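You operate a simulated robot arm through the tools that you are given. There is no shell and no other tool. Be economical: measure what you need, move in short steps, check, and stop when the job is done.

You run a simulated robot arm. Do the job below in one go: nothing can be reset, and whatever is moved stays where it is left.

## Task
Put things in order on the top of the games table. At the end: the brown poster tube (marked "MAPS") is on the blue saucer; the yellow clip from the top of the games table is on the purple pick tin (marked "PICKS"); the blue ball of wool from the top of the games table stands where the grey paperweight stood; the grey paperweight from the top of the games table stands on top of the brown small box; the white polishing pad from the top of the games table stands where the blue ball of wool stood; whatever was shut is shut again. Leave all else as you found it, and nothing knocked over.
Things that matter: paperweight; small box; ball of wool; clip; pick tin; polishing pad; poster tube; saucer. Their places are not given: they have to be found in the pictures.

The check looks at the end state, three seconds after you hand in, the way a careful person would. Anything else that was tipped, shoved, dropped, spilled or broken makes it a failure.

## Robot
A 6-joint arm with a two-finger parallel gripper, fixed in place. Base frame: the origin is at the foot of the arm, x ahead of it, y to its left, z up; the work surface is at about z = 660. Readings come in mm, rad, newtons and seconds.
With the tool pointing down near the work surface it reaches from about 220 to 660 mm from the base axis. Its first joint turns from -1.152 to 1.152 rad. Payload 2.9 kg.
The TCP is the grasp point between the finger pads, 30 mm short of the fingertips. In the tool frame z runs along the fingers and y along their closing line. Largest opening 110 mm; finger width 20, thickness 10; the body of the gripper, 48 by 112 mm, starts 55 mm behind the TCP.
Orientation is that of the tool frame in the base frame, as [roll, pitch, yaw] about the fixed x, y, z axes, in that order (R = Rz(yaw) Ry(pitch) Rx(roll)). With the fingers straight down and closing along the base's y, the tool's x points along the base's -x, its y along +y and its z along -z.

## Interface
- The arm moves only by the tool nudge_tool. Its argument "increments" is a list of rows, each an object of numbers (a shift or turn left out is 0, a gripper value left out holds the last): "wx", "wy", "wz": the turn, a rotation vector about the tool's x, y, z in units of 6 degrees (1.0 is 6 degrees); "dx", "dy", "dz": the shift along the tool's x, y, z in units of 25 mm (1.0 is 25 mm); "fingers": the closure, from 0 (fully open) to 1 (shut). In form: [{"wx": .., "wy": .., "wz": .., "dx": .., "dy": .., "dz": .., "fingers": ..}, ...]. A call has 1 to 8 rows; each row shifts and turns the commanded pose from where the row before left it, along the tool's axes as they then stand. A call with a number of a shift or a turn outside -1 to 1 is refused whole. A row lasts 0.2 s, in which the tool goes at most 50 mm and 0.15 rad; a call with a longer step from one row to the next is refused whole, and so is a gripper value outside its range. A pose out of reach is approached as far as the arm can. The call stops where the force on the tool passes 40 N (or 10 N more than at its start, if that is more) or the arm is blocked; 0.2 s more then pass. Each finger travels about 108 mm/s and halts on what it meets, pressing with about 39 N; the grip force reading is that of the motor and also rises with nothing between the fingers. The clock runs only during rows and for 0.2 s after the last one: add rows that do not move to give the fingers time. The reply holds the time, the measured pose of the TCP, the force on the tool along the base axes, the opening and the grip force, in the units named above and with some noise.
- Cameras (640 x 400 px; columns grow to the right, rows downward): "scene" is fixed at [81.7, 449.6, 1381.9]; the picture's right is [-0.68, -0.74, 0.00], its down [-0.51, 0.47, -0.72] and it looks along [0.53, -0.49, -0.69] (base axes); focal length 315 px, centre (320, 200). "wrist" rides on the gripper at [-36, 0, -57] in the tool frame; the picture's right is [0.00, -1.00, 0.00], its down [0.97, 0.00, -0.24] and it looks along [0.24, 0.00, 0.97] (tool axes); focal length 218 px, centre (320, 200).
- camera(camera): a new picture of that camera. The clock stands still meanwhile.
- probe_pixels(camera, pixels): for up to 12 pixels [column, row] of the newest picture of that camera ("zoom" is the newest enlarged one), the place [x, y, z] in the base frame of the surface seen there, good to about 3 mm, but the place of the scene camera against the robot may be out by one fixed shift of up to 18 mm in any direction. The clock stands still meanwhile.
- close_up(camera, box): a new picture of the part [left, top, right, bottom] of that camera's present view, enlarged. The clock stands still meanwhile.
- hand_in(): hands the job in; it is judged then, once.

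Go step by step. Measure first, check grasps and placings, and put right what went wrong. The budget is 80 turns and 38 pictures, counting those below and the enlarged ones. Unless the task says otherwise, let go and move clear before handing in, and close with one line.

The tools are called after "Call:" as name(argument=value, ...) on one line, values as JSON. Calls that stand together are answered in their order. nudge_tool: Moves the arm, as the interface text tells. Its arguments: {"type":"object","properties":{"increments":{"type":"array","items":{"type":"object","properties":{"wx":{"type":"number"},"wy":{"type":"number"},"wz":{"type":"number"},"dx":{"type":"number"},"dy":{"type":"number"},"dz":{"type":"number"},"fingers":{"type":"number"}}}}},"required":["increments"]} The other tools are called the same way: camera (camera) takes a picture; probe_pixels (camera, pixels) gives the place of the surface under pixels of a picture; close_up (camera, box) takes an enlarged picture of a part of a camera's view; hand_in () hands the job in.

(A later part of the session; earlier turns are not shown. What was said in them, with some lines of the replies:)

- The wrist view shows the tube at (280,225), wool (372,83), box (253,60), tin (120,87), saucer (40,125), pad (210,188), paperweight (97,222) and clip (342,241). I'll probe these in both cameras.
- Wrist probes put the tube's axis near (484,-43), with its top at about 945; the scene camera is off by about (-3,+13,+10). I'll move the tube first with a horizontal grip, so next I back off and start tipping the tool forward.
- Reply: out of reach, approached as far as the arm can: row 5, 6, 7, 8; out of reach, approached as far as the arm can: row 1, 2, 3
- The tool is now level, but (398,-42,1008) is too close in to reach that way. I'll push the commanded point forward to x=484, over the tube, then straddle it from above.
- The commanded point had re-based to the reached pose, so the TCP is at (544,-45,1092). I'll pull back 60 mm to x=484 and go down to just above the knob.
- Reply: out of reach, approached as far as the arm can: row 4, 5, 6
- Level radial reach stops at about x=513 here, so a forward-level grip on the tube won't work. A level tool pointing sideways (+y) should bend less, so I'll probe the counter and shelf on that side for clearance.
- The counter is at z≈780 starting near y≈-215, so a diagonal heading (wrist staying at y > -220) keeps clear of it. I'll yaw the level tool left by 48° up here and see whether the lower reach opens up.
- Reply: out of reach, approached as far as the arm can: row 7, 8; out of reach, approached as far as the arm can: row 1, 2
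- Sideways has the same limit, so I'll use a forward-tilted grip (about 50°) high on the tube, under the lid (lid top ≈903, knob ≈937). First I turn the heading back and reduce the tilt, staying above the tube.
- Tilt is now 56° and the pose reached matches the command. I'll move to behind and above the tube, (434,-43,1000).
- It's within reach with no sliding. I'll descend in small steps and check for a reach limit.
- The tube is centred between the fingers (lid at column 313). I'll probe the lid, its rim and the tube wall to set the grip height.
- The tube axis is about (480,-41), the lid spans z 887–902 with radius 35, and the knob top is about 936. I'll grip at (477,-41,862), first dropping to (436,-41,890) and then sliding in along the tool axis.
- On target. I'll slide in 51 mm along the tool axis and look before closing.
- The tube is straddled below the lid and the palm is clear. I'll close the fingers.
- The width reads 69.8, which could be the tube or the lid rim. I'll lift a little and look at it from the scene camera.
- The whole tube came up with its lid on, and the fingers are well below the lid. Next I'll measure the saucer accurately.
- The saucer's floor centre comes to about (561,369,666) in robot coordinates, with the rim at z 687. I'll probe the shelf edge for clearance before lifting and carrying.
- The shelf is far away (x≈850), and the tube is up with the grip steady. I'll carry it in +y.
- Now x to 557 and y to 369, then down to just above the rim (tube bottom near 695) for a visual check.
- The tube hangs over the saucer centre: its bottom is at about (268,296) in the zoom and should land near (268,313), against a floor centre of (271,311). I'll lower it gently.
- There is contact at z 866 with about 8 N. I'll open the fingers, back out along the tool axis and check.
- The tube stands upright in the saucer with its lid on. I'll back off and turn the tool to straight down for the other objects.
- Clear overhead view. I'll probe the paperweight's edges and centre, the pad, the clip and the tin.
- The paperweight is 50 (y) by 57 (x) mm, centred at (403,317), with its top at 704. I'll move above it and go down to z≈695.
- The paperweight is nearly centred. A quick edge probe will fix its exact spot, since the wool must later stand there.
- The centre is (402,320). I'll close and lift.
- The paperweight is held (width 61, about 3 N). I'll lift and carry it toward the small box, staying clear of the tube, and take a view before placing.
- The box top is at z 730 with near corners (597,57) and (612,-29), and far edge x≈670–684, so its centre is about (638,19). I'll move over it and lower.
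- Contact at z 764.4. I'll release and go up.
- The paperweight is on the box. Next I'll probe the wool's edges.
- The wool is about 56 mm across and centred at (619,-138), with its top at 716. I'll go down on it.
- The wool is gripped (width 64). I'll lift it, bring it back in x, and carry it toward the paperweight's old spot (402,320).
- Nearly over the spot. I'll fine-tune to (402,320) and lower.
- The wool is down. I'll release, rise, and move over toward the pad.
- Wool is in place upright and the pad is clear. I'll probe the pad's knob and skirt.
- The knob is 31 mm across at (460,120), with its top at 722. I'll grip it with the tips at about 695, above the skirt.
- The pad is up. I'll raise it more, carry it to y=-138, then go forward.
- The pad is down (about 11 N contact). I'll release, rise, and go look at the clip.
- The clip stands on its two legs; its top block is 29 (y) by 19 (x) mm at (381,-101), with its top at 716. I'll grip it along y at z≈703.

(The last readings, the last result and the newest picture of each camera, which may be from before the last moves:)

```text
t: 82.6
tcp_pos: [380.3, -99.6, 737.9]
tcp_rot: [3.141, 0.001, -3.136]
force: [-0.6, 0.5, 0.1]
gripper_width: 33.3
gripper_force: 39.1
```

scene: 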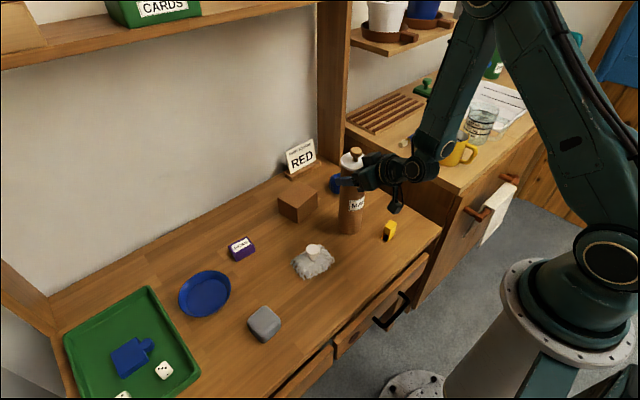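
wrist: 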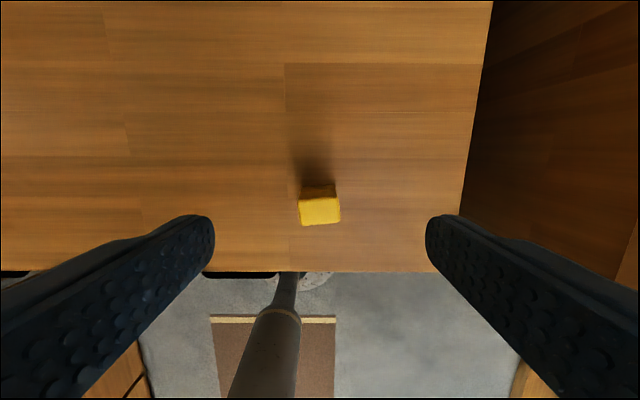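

The clip is held. I'll carry it up and toward the tin, then look before the final approach.

Call:
nudge_tool(increments=[{"dz": -1}, {"dz": -1}, {"dz": -1, "dy": 1}, {"dz": -1, "dy": 1}, {"dz": -0.5, "dy": 1}, {"dy": 1, "dx": -0.8}, {"dy": 1, "dx": -1}, {"dy": 1, "dx": -1}])

Call:
nudge_tool(increments=[{"dy": 1, "dx": -1}, {"dy": 1, "dx": -1}, {"dy": 1, "dx": -0.8}, {"dy": 1}, {"dy": 1}, {"dy": 1}, {"dy": 1}, {}])

Call:
camera(camera="wrist")

```text
t: 84.4
tcp_pos: [449.9, 51.0, 849.4]
tcp_rot: [-3.14, 0.0, -3.136]
force: [0.6, 1.0, -0.1]
gripper_width: 33.0
gripper_force: 39.1
```

```text
t: 86.2
tcp_pos: [518.9, 228.6, 852.0]
tcp_rot: [3.14, 0.002, -3.136]
force: [0.0, -1.3, 0.1]
gripper_width: 33.0
gripper_force: 39.0
```

```text
9 pictures are left
```

wrist: 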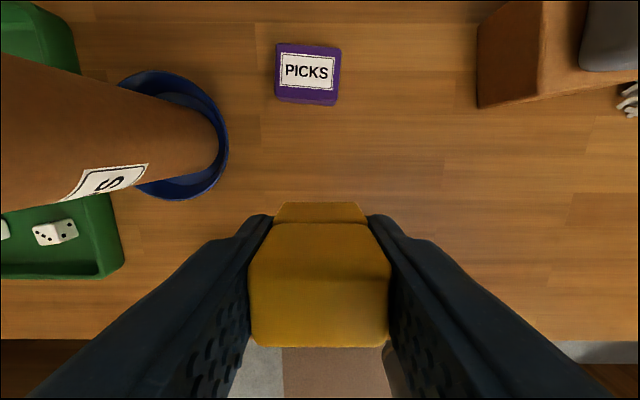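

Call:
probe_pixels(camera="wrist", pixels=[[307, 71], [280, 70], [335, 74], [308, 47], [306, 88], [279, 95], [336, 100], [308, 95], [282, 47], [337, 50]])

```text
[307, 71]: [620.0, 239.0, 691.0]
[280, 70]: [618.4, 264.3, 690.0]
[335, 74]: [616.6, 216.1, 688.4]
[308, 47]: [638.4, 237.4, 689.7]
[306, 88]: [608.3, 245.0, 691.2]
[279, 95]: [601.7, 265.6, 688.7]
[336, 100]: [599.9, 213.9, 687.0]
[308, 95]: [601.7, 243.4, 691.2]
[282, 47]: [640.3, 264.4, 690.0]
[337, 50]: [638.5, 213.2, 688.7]
```

The tin top spans x 600–641 and y 213–266 at z≈690. I'll move to (615,239) and lower to a bit above it.

Call:
nudge_tool(increments=[{"dx": -1, "dy": 0.2}, {"dx": -1, "dy": 0.22}, {"dx": -1}, {"dx": -0.84}, {"dz": 1}, {"dz": 1}, {"dz": 1}, {}])

```text
t: 88.0
tcp_pos: [615.1, 237.1, 779.2]
tcp_rot: [3.141, 0.001, -3.137]
force: [0.2, -0.5, -0.3]
gripper_width: 33.1
gripper_force: 38.7
```

Call:
nudge_tool(increments=[{"dz": 1, "dy": 0.06}, {"dz": 0.6}, {"dz": 0.1}, {}])

Call:
close_up(camera="scene", box=[180, 180, 300, 270])

```text
t: 89.0
tcp_pos: [616.6, 238.2, 733.9]
tcp_rot: [3.141, 0.003, -3.138]
force: [0.0, 0.6, 1.0]
gripper_width: 33.0
gripper_force: 38.9
```

```text
4.44 times, centred on (240, 225) of scene
```

zoom: 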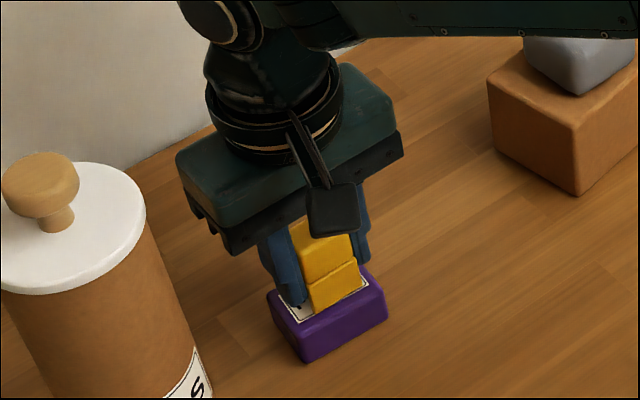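

The clip is just above the tin top and well inside its edges. I'll take the last small steps down.

Call:
nudge_tool(increments=[{"dz": 0.04}, {"dz": 0.04}, {}])

```text
t: 89.8
tcp_pos: [615.9, 238.9, 731.0]
tcp_rot: [3.141, 0.001, -3.135]
force: [0.8, -1.0, -0.1]
gripper_width: 33.3
gripper_force: 39.2
```

Call:
nudge_tool(increments=[{"dz": 0.03}, {"dz": 0.03}, {}])

```text
t: 90.6
tcp_pos: [616.2, 238.9, 729.3]
tcp_rot: [3.14, 0.0, -3.137]
force: [-0.6, 0.2, 1.4]
gripper_width: 33.1
gripper_force: 39.1
```

Call:
nudge_tool(increments=[{"dz": 0.03}, {"dz": 0.03}, {}])

```text
t: 91.4
tcp_pos: [617.0, 238.4, 730.0]
tcp_rot: [3.141, 0.004, -3.135]
force: [-3.7, 0.6, 13.8]
gripper_width: 33.2
gripper_force: 39.3
```

Contact. I'll ease off slightly, release, rise and check.

Call:
nudge_tool(increments=[{"dz": -0.04}, {"fingers": 0.6}, {"fingers": 0.5}, {}, {"dz": -0.5}, {"dz": -1}, {"dz": -1}, {"dz": -1}])

Call:
nudge_tool(increments=[{"dz": -1, "dx": 0.5}, {"dz": -1, "dx": 1}, {"dz": -1, "dx": 1, "dy": -1}, {"dx": 1, "dy": -1}, {"dx": 1, "dy": -1}, {"dx": 1, "dy": -1}, {"dy": -1}, {}])

Call:
camera(camera="wrist")

Call:
camera(camera="scene")

```text
t: 93.2
tcp_pos: [615.1, 238.8, 817.9]
tcp_rot: [-3.142, -0.001, -3.136]
force: [0.0, 0.0, -0.2]
gripper_width: 55.0
gripper_force: 0.0
```

```text
t: 95.0
tcp_pos: [479.9, 113.0, 893.1]
tcp_rot: [-3.14, 0.002, -3.137]
force: [0.1, 0.4, -0.4]
gripper_width: 55.1
gripper_force: 0.3
```

```text
7 pictures are left
```

wrist: 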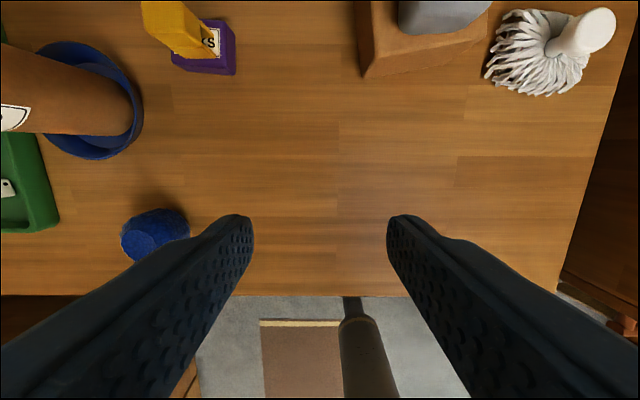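

```text
6 pictures are left
```

scene: 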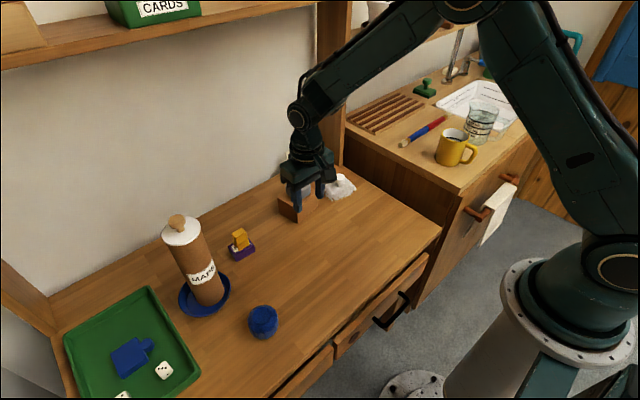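

All the objects look placed. The tube looks tilted in the scene view, probably from perspective, so I'll close up and probe its lid level.

Call:
close_up(camera="scene", box=[150, 200, 310, 330])

Call:
probe_pixels(camera="scene", pixels=[[166, 235], [199, 235], [183, 244], [192, 222], [175, 222], [176, 218], [195, 270], [207, 300], [188, 298], [226, 290]])

```text
3.08 times, centred on (230, 265) of scene
```

zoom: 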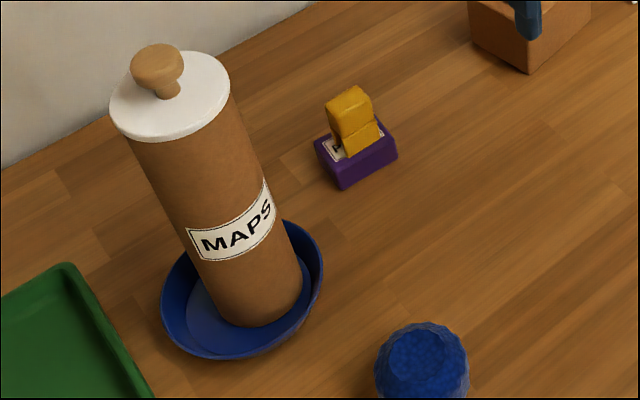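

```text
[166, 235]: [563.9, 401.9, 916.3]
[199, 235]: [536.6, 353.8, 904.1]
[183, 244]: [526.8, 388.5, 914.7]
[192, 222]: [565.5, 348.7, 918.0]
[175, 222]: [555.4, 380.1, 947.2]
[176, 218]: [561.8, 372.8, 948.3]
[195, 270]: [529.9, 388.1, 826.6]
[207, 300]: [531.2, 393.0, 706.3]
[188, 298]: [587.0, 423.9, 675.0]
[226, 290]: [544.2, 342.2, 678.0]
```

The lid reads level (915–918 all round) and the wall is vertical, so the tube stands true. I'll move the arm aside for one last look at the box and pad.

Call:
nudge_tool(increments=[{"dz": -1, "dx": 1}, {"dz": -1, "dx": 1}, {"dz": -1, "dx": 1}, {"dz": -1, "dx": 1}, {"dx": 0.5}, {}, {}, {}])

Call:
close_up(camera="scene", box=[230, 130, 420, 260])

```text
t: 96.8
tcp_pos: [365.3, 111.3, 994.1]
tcp_rot: [-3.14, 0.003, -3.136]
force: [0.9, 0.9, 1.0]
gripper_width: 55.0
gripper_force: 0.0
```

```text
3.08 times, centred on (325, 195) of scene
```

zoom: 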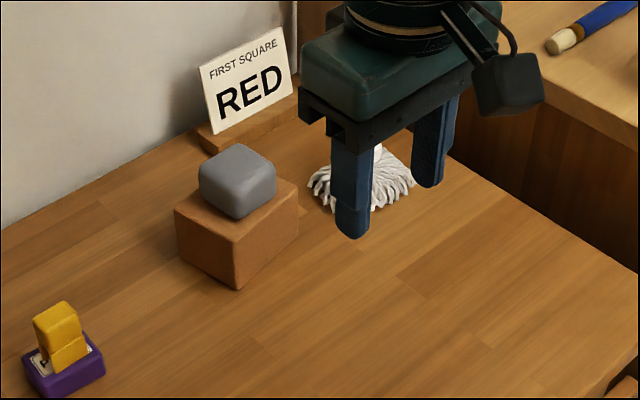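

The paperweight sits flat on the box, the pad stands on the wool's old spot, the clip stands on the tin, and the arm is clear. I'm handing in.

Call:
hand_in()

```text
The job is handed in.
```

The job is handed in: the poster tube, clip, wool, paperweight and polishing pad are all in their asked-for places, the tube's lid stayed on, and I saw nothing knocked over in the last pictures.
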